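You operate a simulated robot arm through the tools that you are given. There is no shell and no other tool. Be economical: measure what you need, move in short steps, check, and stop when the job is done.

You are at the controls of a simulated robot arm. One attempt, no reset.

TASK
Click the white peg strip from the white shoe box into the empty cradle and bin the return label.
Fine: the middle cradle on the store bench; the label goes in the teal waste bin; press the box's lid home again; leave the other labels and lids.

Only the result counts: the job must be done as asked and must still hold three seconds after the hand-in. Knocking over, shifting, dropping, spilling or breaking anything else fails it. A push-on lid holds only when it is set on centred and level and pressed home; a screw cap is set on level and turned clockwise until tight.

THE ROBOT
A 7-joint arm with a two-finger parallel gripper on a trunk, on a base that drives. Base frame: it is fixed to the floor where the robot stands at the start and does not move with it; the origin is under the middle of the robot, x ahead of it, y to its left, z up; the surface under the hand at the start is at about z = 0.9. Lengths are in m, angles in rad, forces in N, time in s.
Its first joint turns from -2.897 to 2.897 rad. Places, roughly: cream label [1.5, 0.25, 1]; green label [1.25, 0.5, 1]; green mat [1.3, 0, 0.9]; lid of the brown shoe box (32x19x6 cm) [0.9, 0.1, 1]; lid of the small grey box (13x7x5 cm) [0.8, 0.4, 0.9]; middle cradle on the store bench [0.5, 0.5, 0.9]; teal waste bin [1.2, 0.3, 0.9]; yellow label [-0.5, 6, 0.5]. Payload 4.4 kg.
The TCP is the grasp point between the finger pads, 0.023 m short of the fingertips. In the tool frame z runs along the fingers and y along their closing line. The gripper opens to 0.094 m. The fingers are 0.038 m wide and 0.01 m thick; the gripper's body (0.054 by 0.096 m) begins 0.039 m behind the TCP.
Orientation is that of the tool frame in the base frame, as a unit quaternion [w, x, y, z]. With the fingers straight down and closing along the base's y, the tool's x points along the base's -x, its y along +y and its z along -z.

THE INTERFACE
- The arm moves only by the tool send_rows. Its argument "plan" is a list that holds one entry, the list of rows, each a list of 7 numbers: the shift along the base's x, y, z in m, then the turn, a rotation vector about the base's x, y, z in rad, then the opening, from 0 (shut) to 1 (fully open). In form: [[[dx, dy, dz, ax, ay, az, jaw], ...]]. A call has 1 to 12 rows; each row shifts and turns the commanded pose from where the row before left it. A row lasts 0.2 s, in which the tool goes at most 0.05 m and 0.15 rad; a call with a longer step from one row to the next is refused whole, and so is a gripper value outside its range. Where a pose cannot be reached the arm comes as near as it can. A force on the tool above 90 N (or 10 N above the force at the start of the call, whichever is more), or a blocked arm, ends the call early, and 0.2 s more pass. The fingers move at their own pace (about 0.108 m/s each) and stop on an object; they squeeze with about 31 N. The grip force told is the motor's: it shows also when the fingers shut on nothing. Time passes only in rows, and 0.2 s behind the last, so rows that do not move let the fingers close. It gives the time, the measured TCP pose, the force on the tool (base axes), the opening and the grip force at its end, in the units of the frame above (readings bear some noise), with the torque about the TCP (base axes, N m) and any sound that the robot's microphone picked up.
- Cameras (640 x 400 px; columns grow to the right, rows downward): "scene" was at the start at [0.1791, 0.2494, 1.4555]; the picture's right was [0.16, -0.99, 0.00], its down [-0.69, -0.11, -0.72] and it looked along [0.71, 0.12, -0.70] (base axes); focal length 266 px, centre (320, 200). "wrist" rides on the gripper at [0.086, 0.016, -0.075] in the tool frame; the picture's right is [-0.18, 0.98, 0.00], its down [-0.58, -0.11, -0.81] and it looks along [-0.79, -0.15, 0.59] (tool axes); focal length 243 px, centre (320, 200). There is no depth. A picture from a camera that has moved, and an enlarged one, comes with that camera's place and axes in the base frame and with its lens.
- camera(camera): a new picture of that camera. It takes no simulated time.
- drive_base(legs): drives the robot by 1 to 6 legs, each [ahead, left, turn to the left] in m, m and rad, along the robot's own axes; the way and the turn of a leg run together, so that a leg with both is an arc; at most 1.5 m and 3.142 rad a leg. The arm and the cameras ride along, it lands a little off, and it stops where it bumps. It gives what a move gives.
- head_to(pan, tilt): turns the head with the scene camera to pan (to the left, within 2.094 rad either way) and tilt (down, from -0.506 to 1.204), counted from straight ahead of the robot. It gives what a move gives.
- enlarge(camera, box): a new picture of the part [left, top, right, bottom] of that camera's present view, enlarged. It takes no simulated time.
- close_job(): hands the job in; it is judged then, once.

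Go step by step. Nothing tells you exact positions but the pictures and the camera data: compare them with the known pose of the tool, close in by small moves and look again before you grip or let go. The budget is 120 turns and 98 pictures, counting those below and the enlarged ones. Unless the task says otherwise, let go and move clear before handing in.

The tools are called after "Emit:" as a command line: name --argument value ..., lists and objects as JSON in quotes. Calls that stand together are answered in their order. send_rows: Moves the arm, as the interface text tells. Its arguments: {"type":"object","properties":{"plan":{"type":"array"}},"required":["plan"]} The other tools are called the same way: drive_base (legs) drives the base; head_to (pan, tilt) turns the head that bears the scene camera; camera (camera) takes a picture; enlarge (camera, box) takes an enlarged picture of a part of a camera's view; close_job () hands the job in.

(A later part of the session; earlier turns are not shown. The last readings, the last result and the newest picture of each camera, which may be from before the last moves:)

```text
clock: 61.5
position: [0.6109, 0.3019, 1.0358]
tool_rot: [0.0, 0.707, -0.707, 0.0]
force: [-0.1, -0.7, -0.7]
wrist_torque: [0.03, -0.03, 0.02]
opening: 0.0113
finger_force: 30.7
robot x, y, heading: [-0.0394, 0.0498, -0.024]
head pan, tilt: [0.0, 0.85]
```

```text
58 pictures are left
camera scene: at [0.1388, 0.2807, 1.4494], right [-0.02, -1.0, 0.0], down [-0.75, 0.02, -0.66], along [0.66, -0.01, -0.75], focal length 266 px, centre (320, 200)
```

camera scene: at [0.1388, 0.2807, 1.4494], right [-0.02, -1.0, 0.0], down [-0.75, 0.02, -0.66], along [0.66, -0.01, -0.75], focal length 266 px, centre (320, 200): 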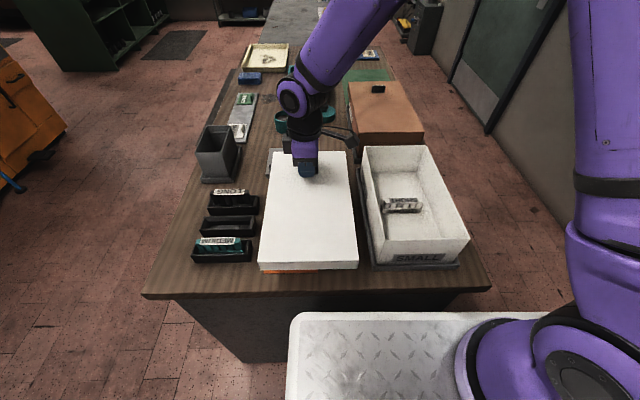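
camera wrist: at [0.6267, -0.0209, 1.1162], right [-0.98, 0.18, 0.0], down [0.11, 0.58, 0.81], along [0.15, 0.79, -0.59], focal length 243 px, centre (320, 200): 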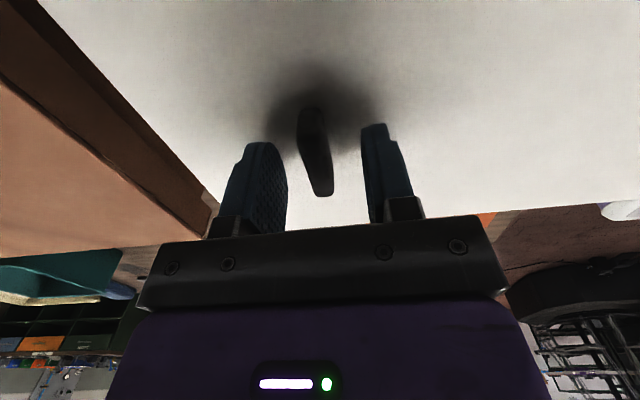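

Emit:
send_rows --plan '[[[-0.006, 0, -0.02, 0, 0, 0, 0], [0, 0, -0.02, 0, 0, 0, 0], [0, 0, -0.01, 0, 0, 0, 0], [0, 0, -0.005, 0, 0, 0, 0], [0, 0, 0, 0, 0, 0, 0]]]'

Emit:
enlarge --camera "scene" --box '[180, 120, 400, 300]'

```text
clock: 62.7
position: [0.6039, 0.3015, 0.9803]
tool_rot: [0.0, -0.706, 0.708, 0.0]
force: [-0.5, 0.3, -0.4]
wrist_torque: [-0.01, -0.04, 0.02]
opening: 0.0114
finger_force: 31.1
robot x, y, heading: [-0.0429, 0.0472, -0.021]
head pan, tilt: [0.0, 0.85]
```

```text
2.22 times, centred on (290, 210) of scene
camera zoom: at [0.1388, 0.2807, 1.4494], right [-0.02, -1.0, 0.0], down [-0.75, 0.02, -0.66], along [0.66, -0.01, -0.75], focal length 591 px, centre (387, 178)
```

zoom: 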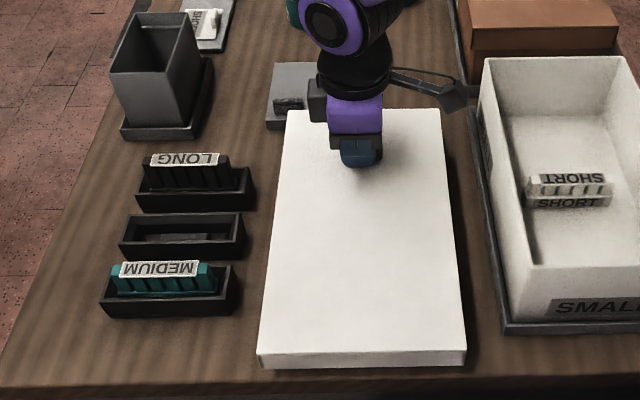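

Emit:
send_rows --plan '[[[-0.004, 0, -0.005, 0, 0, 0, 0], [0, 0, -0.004, 0, 0, 0, 0], [0, 0, -0.003, 0, 0, 0, 0], [0, 0, 0, 0, 0, 0, 0]]]'

Emit:
enlarge --camera "scene" --box '[230, 220, 390, 300]'

```text
clock: 63.7
position: [0.5994, 0.3008, 0.9676]
tool_rot: [-0.001, -0.706, 0.708, 0.0]
force: [-0.2, 0.3, -1.2]
wrist_torque: [0.0, -0.07, -0.01]
opening: 0.0114
finger_force: 30.8
robot x, y, heading: [-0.0405, 0.0489, -0.024]
head pan, tilt: [0.0, 0.85]
```

```text
4.00 times, centred on (310, 260) of scene
camera zoom: at [0.1388, 0.2807, 1.4494], right [-0.02, -1.0, 0.0], down [-0.75, 0.02, -0.66], along [0.66, -0.01, -0.75], focal length 1065 px, centre (360, -40)
```

zoom: 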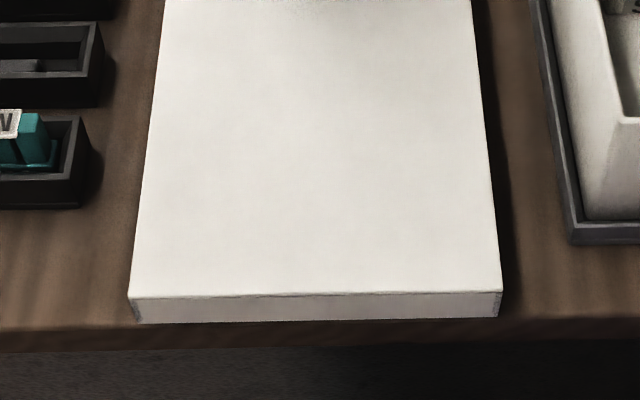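

Emit:
send_rows --plan '[[[0.003, 0, -0.003, 0, 0, 0, 0], [0, 0, -0.003, 0, 0, 0, 0], [0, 0, 0, 0, 0, 0, 0]]]'

Emit:
enlarge --camera "scene" --box '[230, 220, 390, 300]'

```text
clock: 64.5
position: [0.6024, 0.3028, 0.9617]
tool_rot: [0.0, -0.707, 0.707, 0.0]
force: [1.0, 0.5, 0.0]
wrist_torque: [0.01, -0.02, -0.02]
opening: 0.0115
finger_force: 31.1
robot x, y, heading: [-0.04, 0.0484, -0.018]
head pan, tilt: [0.0, 0.85]
```

```text
4.00 times, centred on (310, 260) of scene
camera zoom: at [0.1388, 0.2807, 1.4494], right [-0.02, -1.0, 0.0], down [-0.75, 0.02, -0.66], along [0.66, -0.01, -0.75], focal length 1065 px, centre (360, -40)
```

zoom: 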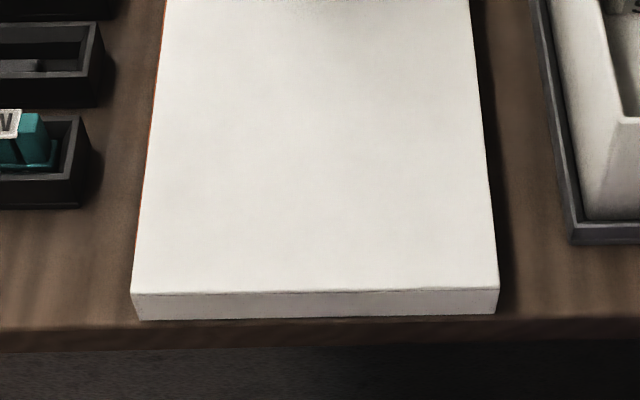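

Emit:
send_rows --plan '[[[0, 0, -0.002, 0, 0, 0, 0], [0, 0, -0.002, 0, 0, 0, 0], [0, 0, -0.002, 0, 0, 0, 0], [0, 0, 0, 0, 0, 0, 0]]]'

```text
clock: 65.5
position: [0.6032, 0.3023, 0.9589]
tool_rot: [0.002, -0.707, 0.707, -0.001]
force: [5.1, -8.6, 57.1]
wrist_torque: [0.32, 0.12, 0.13]
opening: 0.0115
finger_force: 31.2
robot x, y, heading: [-0.0437, 0.049, -0.023]
head pan, tilt: [0.0, 0.85]
```

Contact with the bench. I ease up 2 mm, release, and lift off.

Emit:
send_rows --plan '[[[0, 0, 0.003, 0, 0, 0, 0], [0, 0, 0, 0, 0, 0, 0.15], [0, 0, 0, 0, 0, 0, 0.4], [0, 0, 0, 0, 0, 0, 0.4], [0, 0, 0.03, 0, 0, 0, 0.4], [0, 0, 0.045, 0, 0, 0, 0.4], [0, 0, 0.045, 0, 0, 0, 0.4], [0, 0, 0.045, 0, 0, 0, 0.4], [0, 0, 0.03, 0, 0, 0, 0.4]]]'

Emit:
camera --camera "scene"

Emit:
enlarge --camera "scene" --box '[360, 170, 480, 270]'

Emit:
enlarge --camera "scene" --box '[185, 180, 275, 270]'

```text
clock: 67.5
position: [0.6003, 0.2994, 1.1501]
tool_rot: [-0.001, -0.707, 0.707, 0.001]
force: [0.1, -0.1, -0.1]
wrist_torque: [-0.02, 0.01, -0.02]
opening: 0.0376
finger_force: 0.1
robot x, y, heading: [-0.0424, 0.0478, -0.019]
head pan, tilt: [0.0, 0.85]
```

```text
54 pictures are left
camera scene: at [0.1392, 0.2808, 1.4493], right [-0.02, -1.0, 0.0], down [-0.75, 0.02, -0.66], along [0.66, -0.01, -0.75], focal length 266 px, centre (320, 200)
```

scene: 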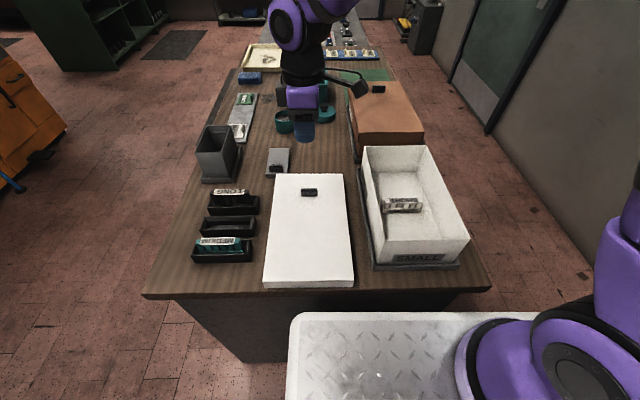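

```text
4.00 times, centred on (420, 220) of scene
camera zoom: at [0.1392, 0.2808, 1.4493], right [-0.02, -1.0, 0.0], down [-0.75, 0.02, -0.66], along [0.66, -0.01, -0.75], focal length 1065 px, centre (-80, 120)
```

zoom: 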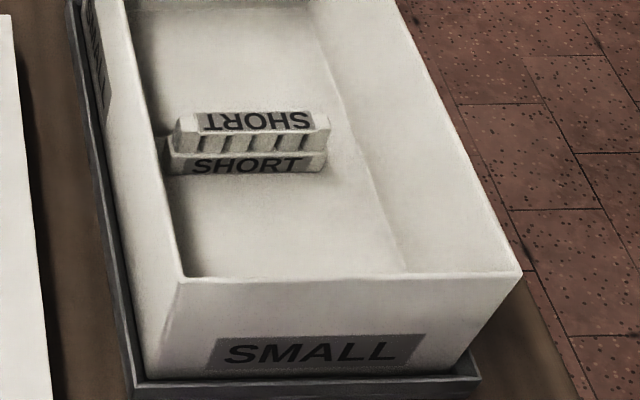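

```text
4.44 times, centred on (230, 225) of scene
camera zoom: at [0.1392, 0.2808, 1.4493], right [-0.02, -1.0, 0.0], down [-0.75, 0.02, -0.66], along [0.66, -0.01, -0.75], focal length 1183 px, centre (720, 89)
```

zoom: 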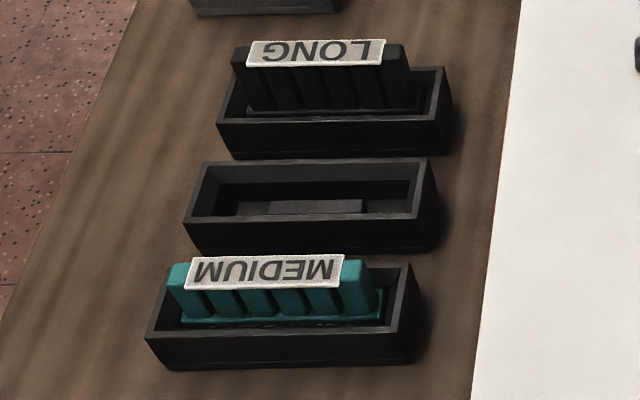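

The strip (white, "SHORT") lies across the box on its base with the long axis along y, near (0.57, 0.065); the middle cradle is centred near (0.524, 0.495). I move over the strip and look.

Emit:
send_rows --plan '[[[-0.004, -0.046, 0, 0, 0, 0, 0.6], [-0.004, -0.046, 0, 0, 0, 0, 0.6], [-0.004, -0.046, 0, 0, 0, 0, 0.6], [-0.004, -0.046, 0, 0, 0, 0, 0.6], [-0.01, -0.048, 0, 0, 0, 0, 0.6], [0, 0, 0, 0, 0, 0, 0.6]]]'

Emit:
camera --camera "wrist"

Emit:
enlarge --camera "scene" --box '[360, 170, 480, 270]'

```text
clock: 68.9
position: [0.5754, 0.0711, 1.1516]
tool_rot: [0.001, -0.706, 0.708, 0.0]
force: [0.3, -0.2, -0.9]
wrist_torque: [0.02, 0.01, 0.0]
opening: 0.0567
finger_force: 0.1
robot x, y, heading: [-0.0436, 0.0486, -0.022]
head pan, tilt: [0.0, 0.85]
```

```text
51 pictures are left
camera wrist: at [0.5587, -0.0152, 1.2267], right [-0.98, 0.18, 0.0], down [0.11, 0.58, 0.81], along [0.15, 0.79, -0.59], focal length 243 px, centre (320, 200)
```

wrist: 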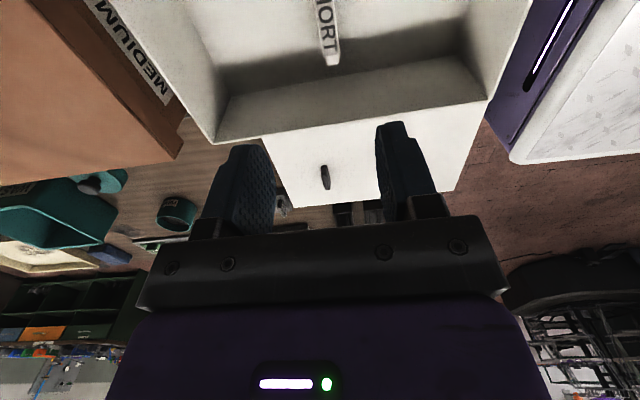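

```text
4.00 times, centred on (420, 220) of scene
camera zoom: at [0.1389, 0.2807, 1.4494], right [-0.02, -1.0, 0.0], down [-0.75, 0.02, -0.66], along [0.66, -0.01, -0.75], focal length 1065 px, centre (-80, 120)
```

zoom: 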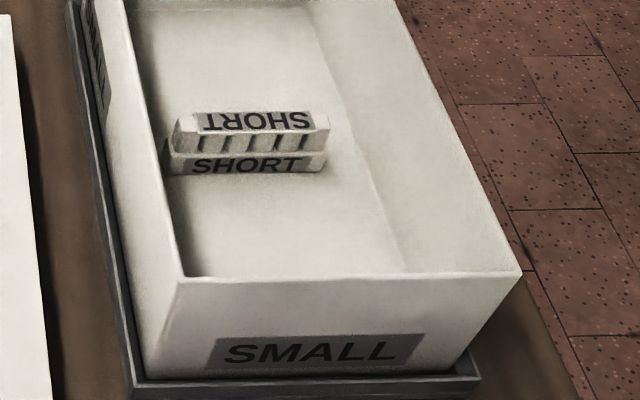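

Emit:
send_rows --plan '[[[-0.005, -0.045, 0, 0, 0, 0, 0.6], [0, -0.045, 0, 0, 0, 0, 0.6], [0, 0, 0, 0, 0, 0, 0.6]]]'

Emit:
enlarge --camera "wrist" --box '[200, 0, 460, 162]'

```text
clock: 69.7
position: [0.5715, -0.0197, 1.151]
tool_rot: [0.0, 0.707, -0.707, 0.0]
force: [0.6, -0.6, -1.2]
wrist_torque: [0.01, 0.0, 0.01]
opening: 0.0565
finger_force: 0.0
robot x, y, heading: [-0.0456, 0.047, -0.021]
head pan, tilt: [0.0, 0.85]
```

```text
2.46 times, centred on (330, 81) of wrist
camera zoom: at [0.5553, -0.1062, 1.2258], right [-0.98, 0.18, 0.0], down [0.11, 0.58, 0.81], along [0.15, 0.79, -0.59], focal length 597 px, centre (295, 493)
```

zoom: 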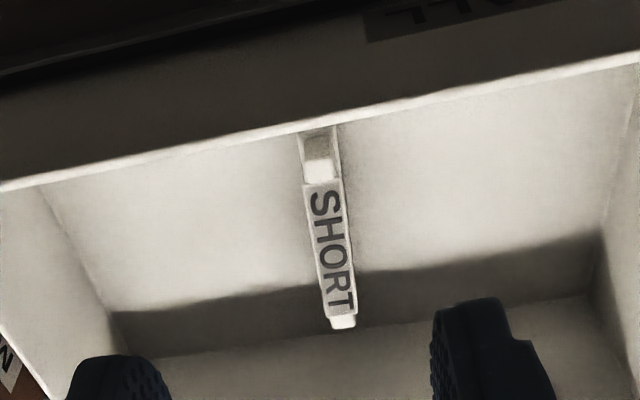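

The strip top is at z≈0.948, y 0.022–0.111, x≈0.572, straight along y. To keep the camera stalk clear of the right wall I tilt the tool 0.2 rad about x, then lower.

Emit:
send_rows --plan '[[[0, 0.043, 0, -0.1, 0, 0, 0.6], [0, 0.043, 0, -0.1, 0, 0, 0.6], [0, 0, -0.04, 0, 0, 0, 0.6], [0, 0, -0.04, 0, 0, 0, 0.6], [0, 0, -0.03, 0, 0, 0, 0.6], [0, 0, 0, 0, 0, 0, 0.6]]]'

Emit:
camera --camera "wrist"

Emit:
enlarge --camera "scene" --box '[340, 100, 500, 270]'

```text
clock: 71.1
position: [0.571, 0.0623, 1.0412]
tool_rot: [-0.07, -0.703, 0.704, -0.071]
force: [-0.9, 0.5, -0.5]
wrist_torque: [-0.03, -0.01, 0.01]
opening: 0.0564
finger_force: 0.0
robot x, y, heading: [-0.0427, 0.0505, -0.018]
head pan, tilt: [0.0, 0.85]
```

```text
48 pictures are left
camera wrist: at [0.5555, -0.0071, 1.1321], right [-0.98, 0.18, -0.04], down [0.11, 0.73, 0.67], along [0.15, 0.66, -0.74], focal length 243 px, centre (320, 200)
```

wrist: 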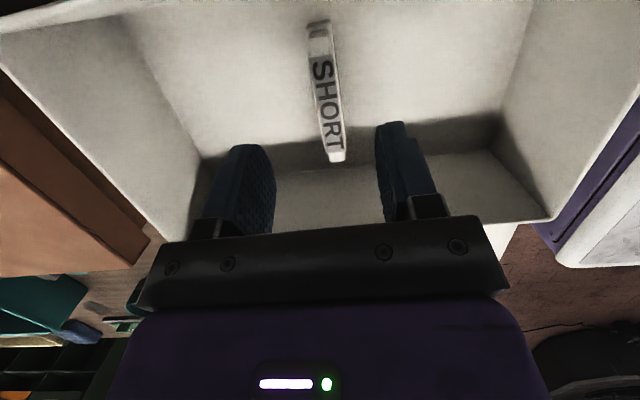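

```text
2.35 times, centred on (420, 185) of scene
camera zoom: at [0.1387, 0.2807, 1.4494], right [-0.02, -1.0, 0.0], down [-0.75, 0.02, -0.66], along [0.66, -0.01, -0.75], focal length 626 px, centre (85, 235)
```

zoom: 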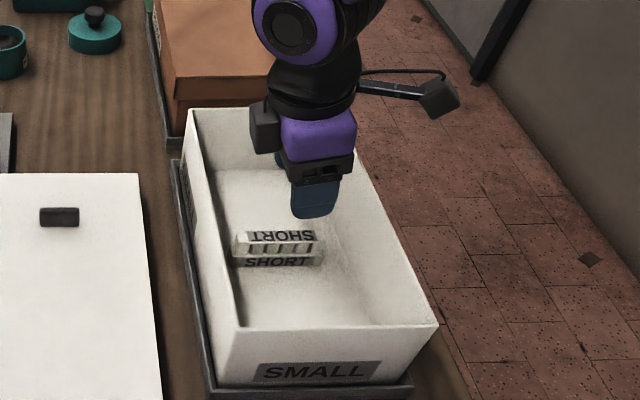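

Emit:
send_rows --plan '[[[0, 0.006, -0.03, 0, 0, 0, 0.6], [0, 0, -0.03, 0, 0, 0, 0.6], [0, 0, -0.015, 0, 0, 0, 0.5], [0, 0, 0, 0, 0, 0, 0.5]]]'

Emit:
camera --camera "wrist"

Emit:
enlarge --camera "scene" --box '[370, 130, 470, 260]'

```text
clock: 72.1
position: [0.5724, 0.0726, 0.9657]
tool_rot: [-0.07, -0.704, 0.704, -0.07]
force: [0.1, 0.2, 0.6]
wrist_torque: [-0.02, -0.01, -0.01]
opening: 0.0471
finger_force: 0.1
robot x, y, heading: [-0.0404, 0.0488, -0.02]
head pan, tilt: [0.0, 0.85]
```

```text
46 pictures are left
camera wrist: at [0.5548, 0.0012, 1.0567], right [-0.98, 0.18, -0.04], down [0.11, 0.73, 0.67], along [0.15, 0.66, -0.74], focal length 243 px, centre (320, 200)
```

wrist: 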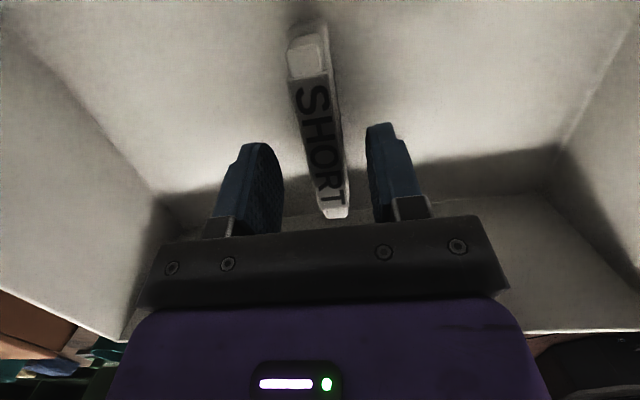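

```text
3.08 times, centred on (420, 195) of scene
camera zoom: at [0.1388, 0.2806, 1.4494], right [-0.02, -1.0, 0.0], down [-0.75, 0.02, -0.66], along [0.66, -0.01, -0.75], focal length 819 px, centre (12, 215)
```

zoom: 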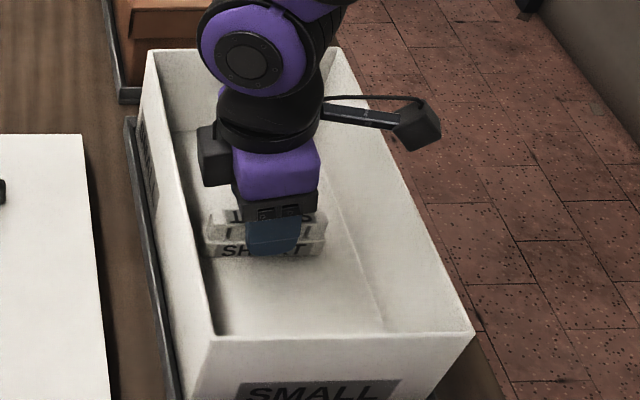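

Emit:
send_rows --plan '[[[-0.002, -0.002, -0.01, 0, 0, 0, 0.5], [0, 0, -0.006, 0, 0, 0, 0.5], [0, 0, 0, 0, 0, 0, 0.5]]]'

Emit:
enlarge --camera "scene" --box '[380, 160, 460, 240]'

Emit:
enlarge --camera "wrist" --box '[180, 30, 460, 225]'

```text
clock: 72.9
position: [0.5683, 0.0699, 0.9519]
tool_rot: [-0.071, -0.703, 0.704, -0.071]
force: [1.2, -0.3, -0.5]
wrist_torque: [0.02, -0.01, 0.0]
opening: 0.0471
finger_force: 0.0
robot x, y, heading: [-0.04, 0.0502, -0.023]
head pan, tilt: [0.0, 0.85]
```

```text
5.00 times, centred on (420, 200) of scene
camera zoom: at [0.1388, 0.2807, 1.4494], right [-0.02, -1.0, 0.0], down [-0.75, 0.02, -0.66], along [0.66, -0.01, -0.75], focal length 1331 px, centre (-180, 200)
```

zoom: 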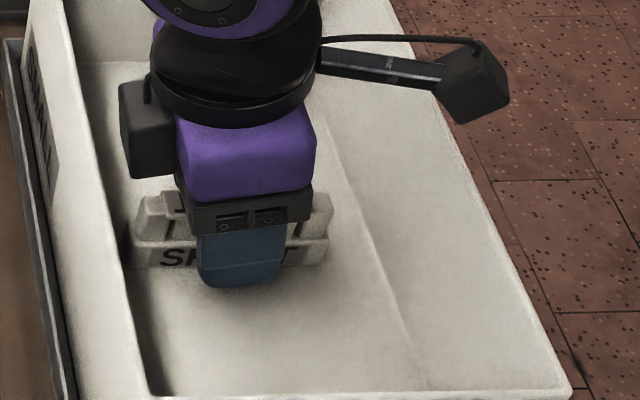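

```text
2.05 times, centred on (320, 128) of wrist
camera zoom: at [0.5524, -0.0003, 1.0422], right [-0.98, 0.18, -0.04], down [0.11, 0.73, 0.67], along [0.15, 0.66, -0.74], focal length 498 px, centre (320, 349)
```

zoom: 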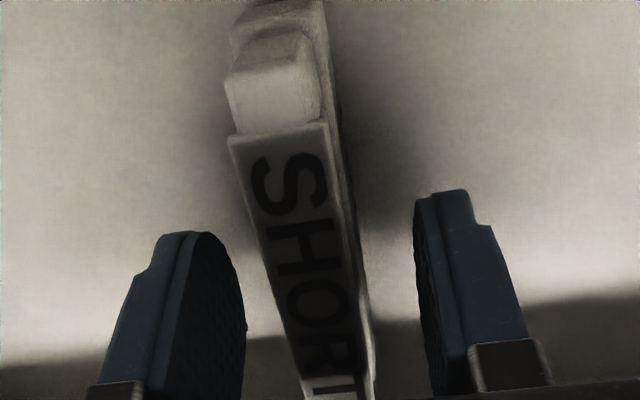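

Emit:
send_rows --plan '[[[0, -0.002, -0.003, 0, 0, 0, 0.5], [0, 0, 0, 0, 0, 0, 0.2], [0, 0, 0, 0, 0, 0, 0.0], [0, 0, 0, 0, 0, 0, 0.0], [0, 0, 0, 0, 0, 0, 0.0]]]'

Emit:
enlarge --camera "wrist" --box '[180, 30, 460, 225]'

```text
clock: 74.1
position: [0.57, 0.0685, 0.9494]
tool_rot: [-0.071, -0.703, 0.704, -0.07]
force: [0.1, 0.0, 0.1]
wrist_torque: [0.02, -0.01, 0.01]
opening: 0.0174
finger_force: 31.3
robot x, y, heading: [-0.0416, 0.0482, -0.022]
head pan, tilt: [0.0, 0.85]
```

```text
2.05 times, centred on (320, 128) of wrist
camera zoom: at [0.5524, -0.0019, 1.0396], right [-0.98, 0.18, -0.04], down [0.11, 0.73, 0.67], along [0.15, 0.66, -0.74], focal length 498 px, centre (320, 349)
```

zoom: 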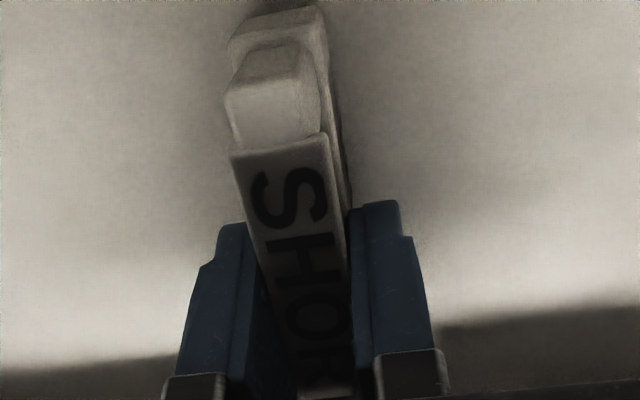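

Emit:
send_rows --plan '[[[0, 0, 0.01, 0, 0, 0, 0.0], [0, 0, 0.03, 0, 0, 0, 0.0], [0, 0, 0.04, 0, 0, 0, 0.0], [0, 0, 0.04, 0, 0, 0, 0.0], [0, 0, 0.04, 0, 0, 0, 0.0], [0, 0, 0, 0, 0, 0, 0.0]]]'

Emit:
enlarge --camera "scene" --box '[340, 80, 500, 260]'

```text
clock: 75.5
position: [0.5689, 0.0689, 1.1105]
tool_rot: [-0.07, -0.703, 0.704, -0.07]
force: [-0.3, -0.8, -0.4]
wrist_torque: [0.01, 0.01, -0.04]
opening: 0.0174
finger_force: 30.9
robot x, y, heading: [-0.0431, 0.0466, -0.021]
head pan, tilt: [0.0, 0.85]
```

```text
2.22 times, centred on (420, 170) of scene
camera zoom: at [0.139, 0.2807, 1.4494], right [-0.02, -1.0, 0.0], down [-0.75, 0.02, -0.66], along [0.66, -0.01, -0.75], focal length 591 px, centre (98, 267)
```

zoom: 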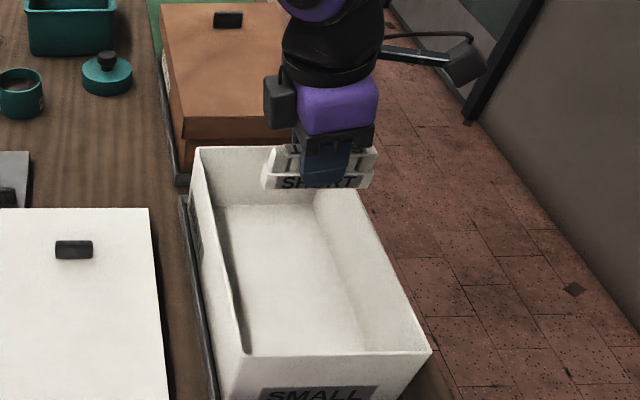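

Emit:
send_rows --plan '[[[-0.005, 0.0476, 0, 0, 0, 0, 0], [-0.005, 0.0476, 0, 0, 0, 0, 0], [-0.005, 0.0476, 0, 0, 0, 0, 0], [-0.005, 0.0476, 0, 0, 0, 0, 0], [-0.005, 0.0476, 0, 0, 0, 0, 0], [-0.005, 0.0476, 0, 0, 0, 0, 0], [-0.005, 0.0476, 0, 0, 0, 0, 0], [-0.005, 0.0476, 0, 0, 0, 0, 0], [-0.005, 0.0476, 0, 0, 0, 0, 0], [0, 0, -0.04, 0, 0, 0, 0], [0, 0, 0, 0, 0, 0, 0]]]'

Emit:
camera --camera "wrist"

Emit:
enlarge --camera "scene" --box '[160, 120, 300, 290]'

```text
clock: 77.9
position: [0.5246, 0.4981, 1.0693]
tool_rot: [-0.071, -0.702, 0.705, -0.07]
force: [-0.8, 0.1, -0.7]
wrist_torque: [0.02, -0.04, -0.02]
opening: 0.0171
finger_force: 31.4
robot x, y, heading: [-0.0428, 0.0469, -0.02]
head pan, tilt: [0.0, 0.85]
```

```text
40 pictures are left
camera wrist: at [0.5075, 0.4281, 1.1599], right [-0.98, 0.18, -0.04], down [0.11, 0.73, 0.67], along [0.15, 0.66, -0.74], focal length 243 px, centre (320, 200)
```

wrist: 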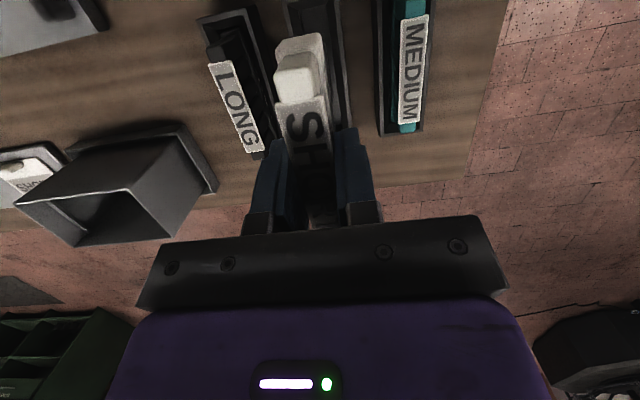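

```text
2.35 times, centred on (230, 205) of scene
camera zoom: at [0.1387, 0.2807, 1.4494], right [-0.02, -1.0, 0.0], down [-0.75, 0.02, -0.66], along [0.66, -0.01, -0.75], focal length 626 px, centre (532, 188)
```

zoom: 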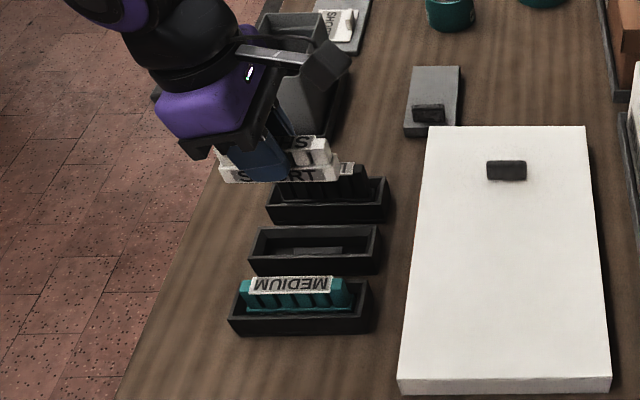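

Emit:
enlarge --camera "scene" --box '[205, 190, 255, 260]'

Emit:
enlarge --camera "wrist" --box '[180, 0, 460, 175]'

```text
5.71 times, centred on (230, 225) of scene
camera zoom: at [0.1387, 0.2807, 1.4494], right [-0.02, -1.0, 0.0], down [-0.75, 0.02, -0.66], along [0.66, -0.01, -0.75], focal length 1521 px, centre (834, 57)
```

zoom: 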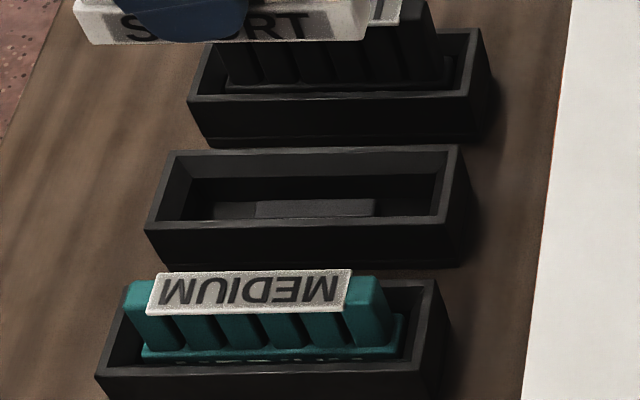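

```text
2.29 times, centred on (320, 88) of wrist
camera zoom: at [0.5075, 0.4281, 1.1599], right [-0.98, 0.18, -0.04], down [0.11, 0.73, 0.67], along [0.15, 0.66, -0.74], focal length 555 px, centre (320, 457)
```

zoom: 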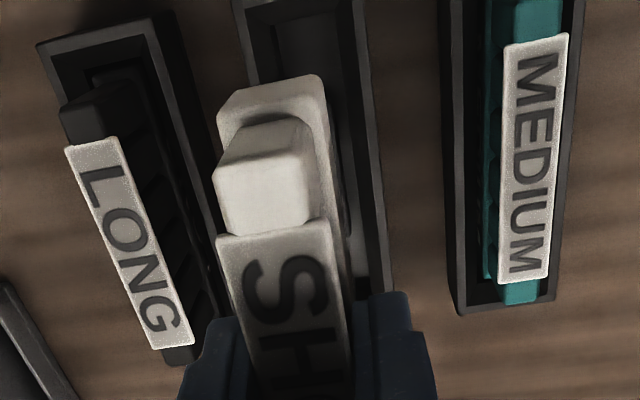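

The strip is aligned with the neighbours' reading direction and nearly centred over the cradle (x 0.506–0.547, y 0.433–0.562, rim z≈0.93). I lower partway and check again.

Emit:
send_rows --plan '[[[0.002, 0, -0.03, 0, 0, 0, 0], [0, 0, -0.03, 0, 0, 0, 0], [0, 0, -0.01, 0, 0, 0, 0], [0, 0, 0, 0, 0, 0, 0]]]'

Emit:
enlarge --camera "scene" --box '[190, 160, 270, 270]'

Emit:
enlarge --camera "wrist" --box '[180, 0, 460, 175]'

```text
clock: 78.9
position: [0.5281, 0.4979, 0.9982]
tool_rot: [-0.07, -0.703, 0.705, -0.07]
force: [0.8, -0.3, 0.4]
wrist_torque: [0.0, 0.04, 0.0]
opening: 0.0173
finger_force: 30.8
robot x, y, heading: [-0.0421, 0.0535, -0.027]
head pan, tilt: [0.0, 0.85]
```

```text
3.64 times, centred on (230, 215) of scene
camera zoom: at [0.1388, 0.2807, 1.4494], right [-0.02, -1.0, 0.0], down [-0.75, 0.02, -0.66], along [0.66, -0.01, -0.75], focal length 968 px, centre (647, 146)
```

zoom: 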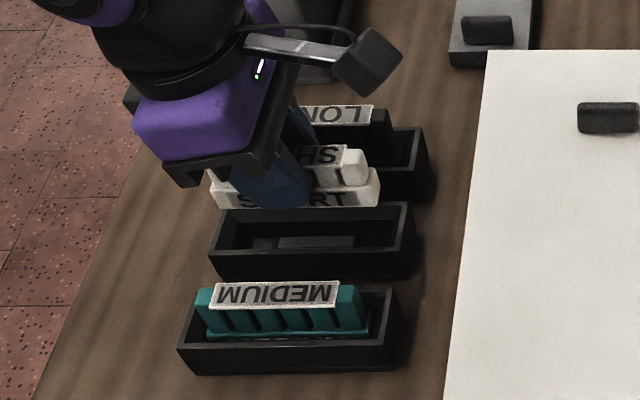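

```text
2.29 times, centred on (320, 88) of wrist
camera zoom: at [0.5111, 0.4267, 1.088], right [-0.98, 0.18, -0.04], down [0.11, 0.73, 0.67], along [0.15, 0.66, -0.74], focal length 555 px, centre (320, 457)
```

zoom: 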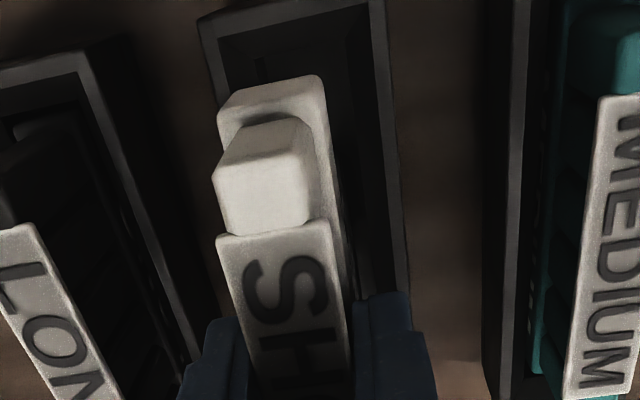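

Emit:
send_rows --plan '[[[-0.003, 0.001, -0.015, 0, 0, 0, 0], [0, 0, -0.008, 0, 0, 0, 0], [0, 0, 0, 0, 0, 0, 0]]]'

Emit:
enlarge --camera "scene" --box '[195, 180, 265, 250]'

Emit:
enlarge --camera "wrist" --box '[180, 0, 460, 175]'

```text
clock: 79.7
position: [0.5222, 0.4984, 0.9765]
tool_rot: [-0.072, -0.703, 0.704, -0.071]
force: [0.2, 0.5, -0.4]
wrist_torque: [-0.01, -0.02, 0.02]
opening: 0.0174
finger_force: 31.4
robot x, y, heading: [-0.0434, 0.0503, -0.023]
head pan, tilt: [0.0, 0.85]
```

```text
5.71 times, centred on (230, 215) of scene
camera zoom: at [0.1388, 0.2807, 1.4494], right [-0.02, -1.0, 0.0], down [-0.75, 0.02, -0.66], along [0.66, -0.01, -0.75], focal length 1521 px, centre (834, 114)
```

zoom: 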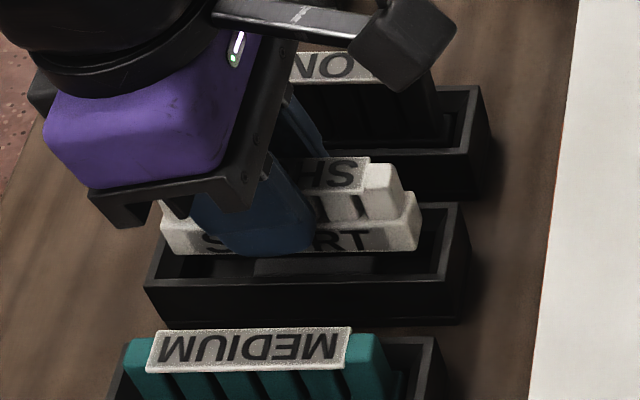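

```text
2.29 times, centred on (320, 88) of wrist
camera zoom: at [0.5066, 0.4276, 1.0665], right [-0.98, 0.18, -0.04], down [0.11, 0.73, 0.67], along [0.15, 0.66, -0.74], focal length 555 px, centre (320, 457)
```

zoom: 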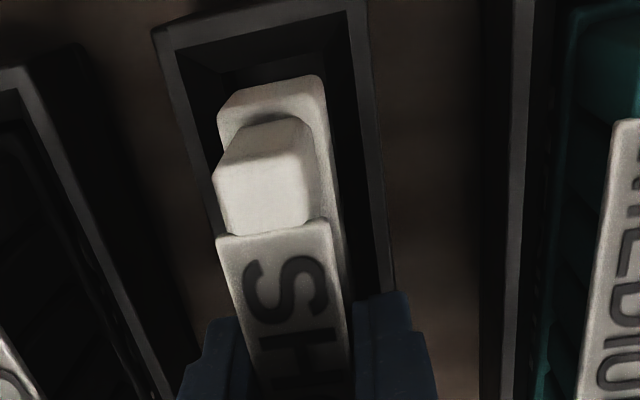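

Emit:
send_rows --plan '[[[0, 0, -0.008, 0, 0, 0, 0], [0, 0, -0.005, 0, 0, 0, 0], [0, 0, 0, 0, 0, 0, 0]]]'

Emit:
enlarge --camera "scene" --box '[195, 180, 265, 250]'

```text
clock: 80.5
position: [0.5242, 0.4977, 0.9618]
tool_rot: [-0.07, -0.704, 0.704, -0.071]
force: [-0.7, 0.6, -0.6]
wrist_torque: [0.02, 0.06, -0.01]
opening: 0.0173
finger_force: 31.1
robot x, y, heading: [-0.0432, 0.0465, -0.029]
head pan, tilt: [0.0, 0.85]
```

```text
5.71 times, centred on (230, 215) of scene
camera zoom: at [0.1388, 0.2807, 1.4494], right [-0.02, -1.0, 0.0], down [-0.75, 0.02, -0.66], along [0.66, -0.01, -0.75], focal length 1521 px, centre (834, 114)
```

zoom: 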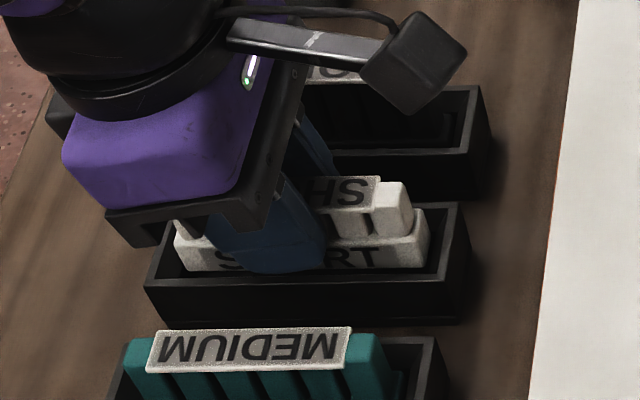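

Emit:
send_rows --plan '[[[0, 0, -0.003, 0, 0, 0, 0], [0, 0, -0.002, 0, 0, 0, 0], [0, 0, 0, 0, 0, 0, 0]]]'

Emit:
enlarge --camera "scene" --box '[195, 180, 265, 250]'

Emit:
enlarge --camera "wrist" --box '[180, 0, 460, 175]'

```text
clock: 81.3
position: [0.5254, 0.4969, 0.9598]
tool_rot: [-0.069, -0.703, 0.704, -0.07]
force: [1.8, 2.1, 21.7]
wrist_torque: [0.31, 0.16, 0.0]
opening: 0.0174
finger_force: 31.3
robot x, y, heading: [-0.0425, 0.0485, -0.022]
head pan, tilt: [0.0, 0.85]
```

```text
5.71 times, centred on (230, 215) of scene
camera zoom: at [0.1384, 0.2803, 1.4495], right [-0.02, -1.0, 0.0], down [-0.75, 0.02, -0.66], along [0.66, -0.01, -0.75], focal length 1521 px, centre (834, 114)
```

zoom: 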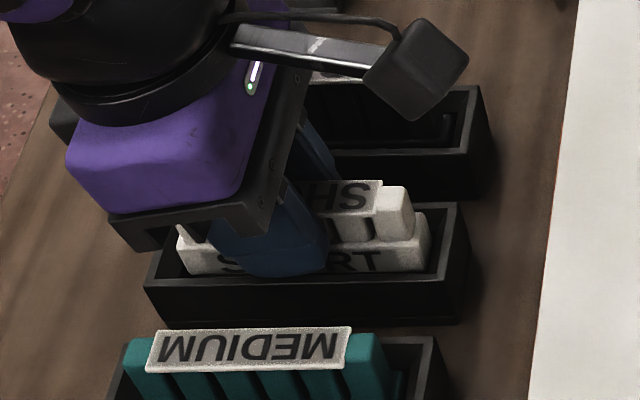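

```text
2.29 times, centred on (320, 88) of wrist
camera zoom: at [0.5076, 0.4263, 1.0504], right [-0.98, 0.18, -0.04], down [0.11, 0.73, 0.68], along [0.15, 0.66, -0.74], focal length 555 px, centre (320, 457)
```

zoom: 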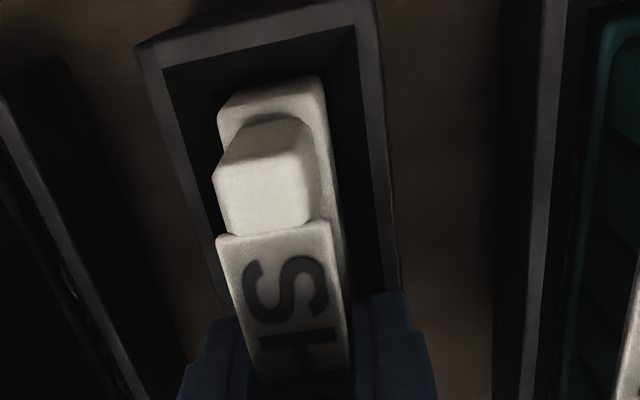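

Contact at 22 N. I ease off 1 mm, release just a little, retreat upward and inspect the strip before pressing it home.

Emit:
send_rows --plan '[[[0, 0, 0.002, 0, 0, 0, 0], [0, 0, 0, 0, 0, 0, 0.3], [0, 0, 0, 0, 0, 0, 0.35], [0, 0, 0, 0, 0, 0, 0.35], [0, 0, 0.03, 0, 0, 0, 0.35], [0, 0, 0.04, 0, 0, 0, 0.35], [0, 0, 0.03, 0, 0, 0, 0.35]]]'

Emit:
enlarge --camera "scene" --box '[195, 180, 265, 250]'

Emit:
enlarge --camera "wrist" --box '[180, 0, 460, 175]'

```text
clock: 82.9
position: [0.5243, 0.4995, 1.0619]
tool_rot: [-0.071, -0.703, 0.704, -0.071]
force: [0.4, -0.4, -0.4]
wrist_torque: [-0.07, 0.01, 0.0]
opening: 0.033
finger_force: 0.1
robot x, y, heading: [-0.0479, 0.049, -0.021]
head pan, tilt: [0.0, 0.85]
```

```text
5.71 times, centred on (230, 215) of scene
camera zoom: at [0.139, 0.281, 1.4493], right [-0.02, -1.0, 0.0], down [-0.75, 0.02, -0.66], along [0.66, -0.01, -0.75], focal length 1521 px, centre (834, 114)
```

zoom: 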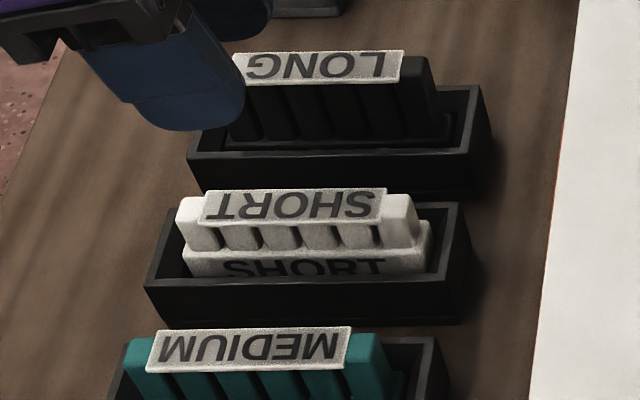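

```text
2.29 times, centred on (320, 88) of wrist
camera zoom: at [0.5075, 0.4292, 1.1521], right [-0.98, 0.18, -0.04], down [0.11, 0.73, 0.67], along [0.15, 0.66, -0.74], focal length 555 px, centre (320, 457)
```

zoom: 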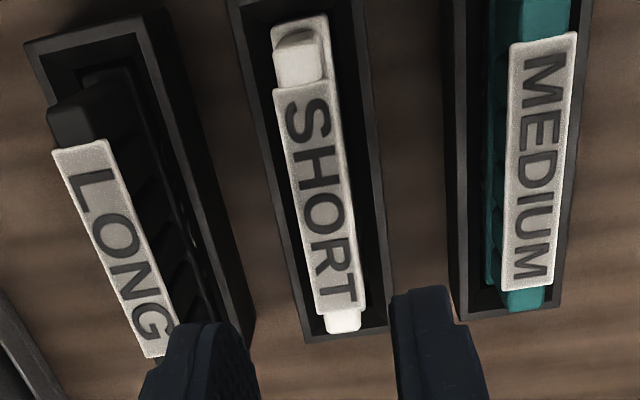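

The strip sits level but a bit high, not clicked yet. I set the tool vertical, close the fingers and press down on its middle.

Emit:
send_rows --plan '[[[0, 0, 0, 0.1, 0, 0, 0], [0, -0.002, 0, 0.1, 0, 0, 0], [0, 0, -0.04, 0, 0, 0, 0], [0, 0, -0.025, 0, 0, 0, 0], [0, 0, 0, 0, 0, 0, 0]]]'

Emit:
enlarge --camera "scene" --box '[195, 160, 265, 250]'

Emit:
enlarge --camera "wrist" --box '[180, 50, 460, 225]'

```text
clock: 84.1
position: [0.5241, 0.4949, 0.9946]
tool_rot: [0.0, 0.707, -0.707, 0.0]
force: [0.1, 0.6, -0.4]
wrist_torque: [0.01, 0.03, -0.01]
opening: 0.0
finger_force: 31.2
robot x, y, heading: [-0.0468, 0.0497, -0.022]
head pan, tilt: [0.0, 0.85]
```

```text
4.44 times, centred on (230, 205) of scene
camera zoom: at [0.1388, 0.2806, 1.4494], right [-0.02, -1.0, 0.0], down [-0.75, 0.02, -0.66], along [0.66, -0.01, -0.75], focal length 1183 px, centre (720, 178)
```

zoom: 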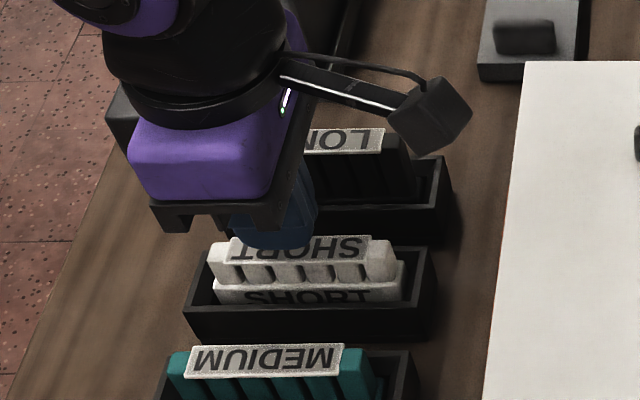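

```text
2.29 times, centred on (320, 138) of wrist
camera zoom: at [0.5073, 0.409, 1.0693], right [-0.98, 0.18, 0.0], down [0.11, 0.58, 0.81], along [0.15, 0.79, -0.59], focal length 555 px, centre (320, 343)
```

zoom: 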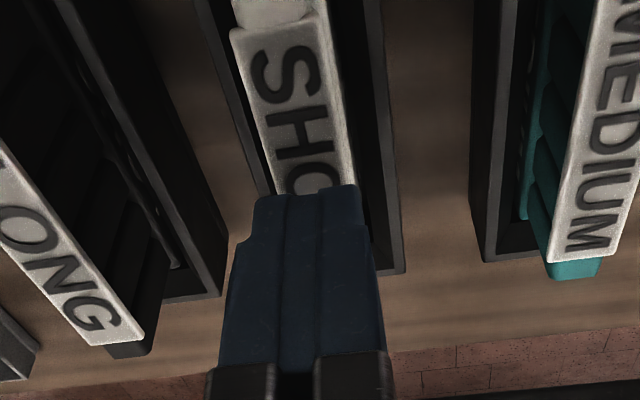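

Emit:
send_rows --plan '[[[0, 0, -0.01, 0, 0, 0, 0], [0, 0, -0.005, 0, 0, 0, 0], [0, 0, -0.003, 0, 0, 0, 0], [0, 0, -0.002, 0, 0, 0, 0], [0, 0, -0.002, 0, 0, 0, 0], [0, 0, -0.002, 0, 0, 0, 0], [0, 0, -0.002, 0, 0, 0, 0]]]'

```text
clock: 85.7
position: [0.5222, 0.4956, 0.9727]
tool_rot: [0.001, -0.706, 0.708, 0.0]
force: [-2.1, -5.8, 32.0]
wrist_torque: [-0.48, 0.02, -0.01]
opening: 0.0
finger_force: 31.6
robot x, y, heading: [-0.0426, 0.0478, -0.022]
head pan, tilt: [0.0, 0.85]
```

Emit:
send_rows --plan '[[[0, 0, -0.002, 0, 0, 0, 0], [0, 0, -0.002, 0, 0, 0, 0], [0, 0, -0.002, 0, 0, 0, 0]]]'

Emit:
enlarge --camera "scene" --box '[195, 160, 265, 250]'

```text
clock: 86.3
position: [0.5234, 0.4954, 0.972]
tool_rot: [0.004, -0.705, 0.709, -0.002]
force: [-2.8, -14.6, 35.0]
wrist_torque: [-0.95, 0.14, -0.04]
opening: 0.0002
finger_force: 31.0
robot x, y, heading: [-0.0423, 0.0463, -0.02]
head pan, tilt: [0.0, 0.85]
stopped in row 3: the force on the tool passed its limit at 95 N (the readings are from after the stop); the commanded pose is now the measured one
```

```text
4.44 times, centred on (230, 205) of scene
camera zoom: at [0.1377, 0.2792, 1.4498], right [-0.02, -1.0, 0.0], down [-0.75, 0.02, -0.66], along [0.66, -0.01, -0.75], focal length 1183 px, centre (720, 178)
```

zoom: 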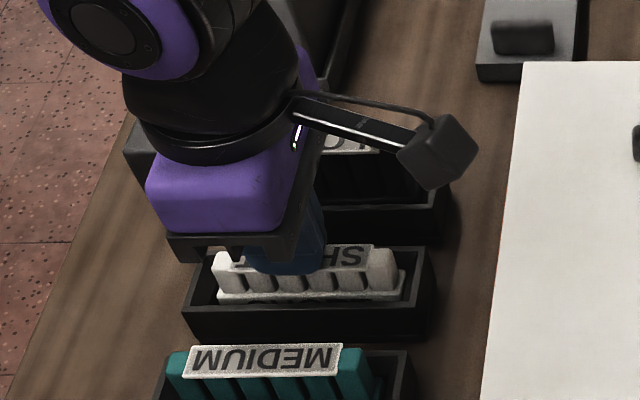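

Emit:
send_rows --plan '[[[0, 0, 0.03, 0, 0, 0, 0], [0, 0, 0.04, 0, 0, 0, 0], [0, 0, 0.04, 0, 0, 0, 0], [0.02, -0.04, 0, 0, 0, 0, 0], [0.02, -0.04, 0, 0, 0, 0, 0]]]'

Emit:
enlarge --camera "scene" --box '[195, 180, 265, 270]'

Emit:
enlarge --camera "wrist" --box '[220, 0, 560, 212]'

```text
clock: 87.5
position: [0.5643, 0.4209, 1.0823]
tool_rot: [0.003, -0.707, 0.707, 0.0]
force: [0.0, 0.8, -0.4]
wrist_torque: [-0.05, -0.04, -0.02]
opening: 0.0
finger_force: 31.5
robot x, y, heading: [-0.0434, 0.0519, -0.018]
head pan, tilt: [0.0, 0.85]
```

```text
4.44 times, centred on (230, 225) of scene
camera zoom: at [0.1383, 0.2813, 1.4493], right [-0.02, -1.0, 0.0], down [-0.75, 0.01, -0.66], along [0.66, -0.01, -0.75], focal length 1183 px, centre (720, 89)
```

zoom: 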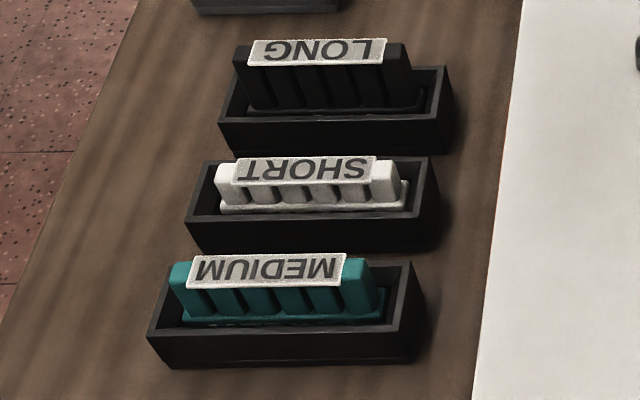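

```text
1.88 times, centred on (390, 106) of wrist
camera zoom: at [0.5466, 0.3347, 1.156], right [-0.98, 0.18, 0.0], down [0.11, 0.58, 0.81], along [0.15, 0.8, -0.59], focal length 457 px, centre (188, 377)
```

zoom: 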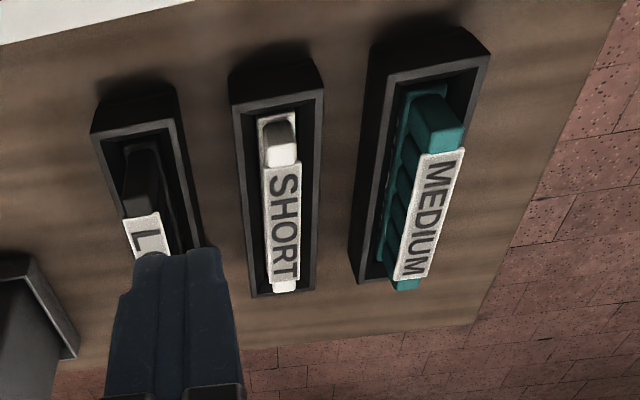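

The strip dropped about 8 mm and now looks like its neighbours. I check closely whether it is level.

Emit:
enlarge --camera "scene" --box '[204, 205, 250, 245]'

Emit:
enlarge --camera "wrist" --box '[320, 30, 500, 165]'

```text
10.00 times, centred on (227, 225) of scene
camera zoom: at [0.1383, 0.2813, 1.4493], right [-0.02, -1.0, 0.0], down [-0.75, 0.01, -0.66], along [0.66, -0.01, -0.75], focal length 2662 px, centre (1250, -50)
```

zoom: 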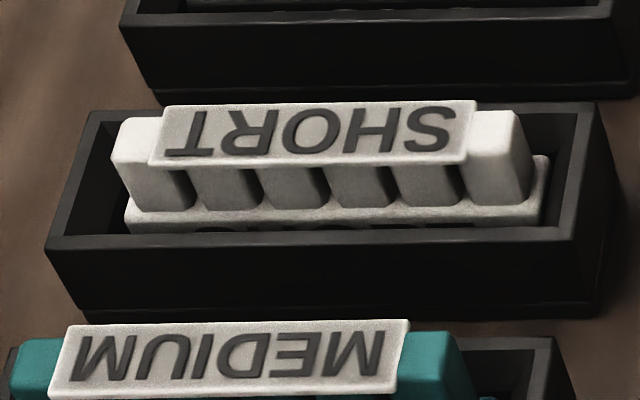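

```text
2.96 times, centred on (410, 98) of wrist
camera zoom: at [0.5466, 0.3347, 1.156], right [-0.98, 0.18, 0.0], down [0.11, 0.58, 0.81], along [0.15, 0.8, -0.59], focal length 719 px, centre (53, 504)
```

zoom: 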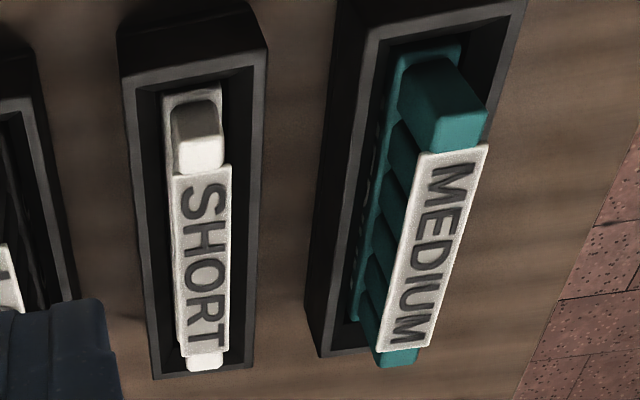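

It's level and at the same depth as the neighbours. One more firm press at the middle to be sure it has bottomed.

Emit:
send_rows --plan '[[[-0.02, 0.04, 0, 0, 0, 0, 0], [-0.019, 0.038, 0, 0, 0, 0, 0], [0, 0, -0.045, 0, 0, 0, 0], [0, 0, -0.045, 0, 0, 0, 0], [0, 0, -0.014, 0, 0, 0, 0], [0, 0, -0.003, 0, 0, 0, 0], [0, 0, -0.003, 0, 0, 0, 0], [0, 0, -0.003, 0, 0, 0, 0], [0, 0, -0.003, 0, 0, 0, 0], [0, 0, 0, 0, 0, 0, 0]]]'

```text
clock: 89.7
position: [0.5257, 0.4951, 0.9733]
tool_rot: [0.008, -0.706, 0.708, 0.0]
force: [-2.5, -12.5, 32.7]
wrist_torque: [-0.9, 0.11, -0.03]
opening: 0.0001
finger_force: 31.2
robot x, y, heading: [-0.0425, 0.0473, -0.024]
head pan, tilt: [0.0, 0.85]
stopped in row 10: the force on the tool passed its limit at 93 N (the readings are from after the stop); the commanded pose is now the measured one
```

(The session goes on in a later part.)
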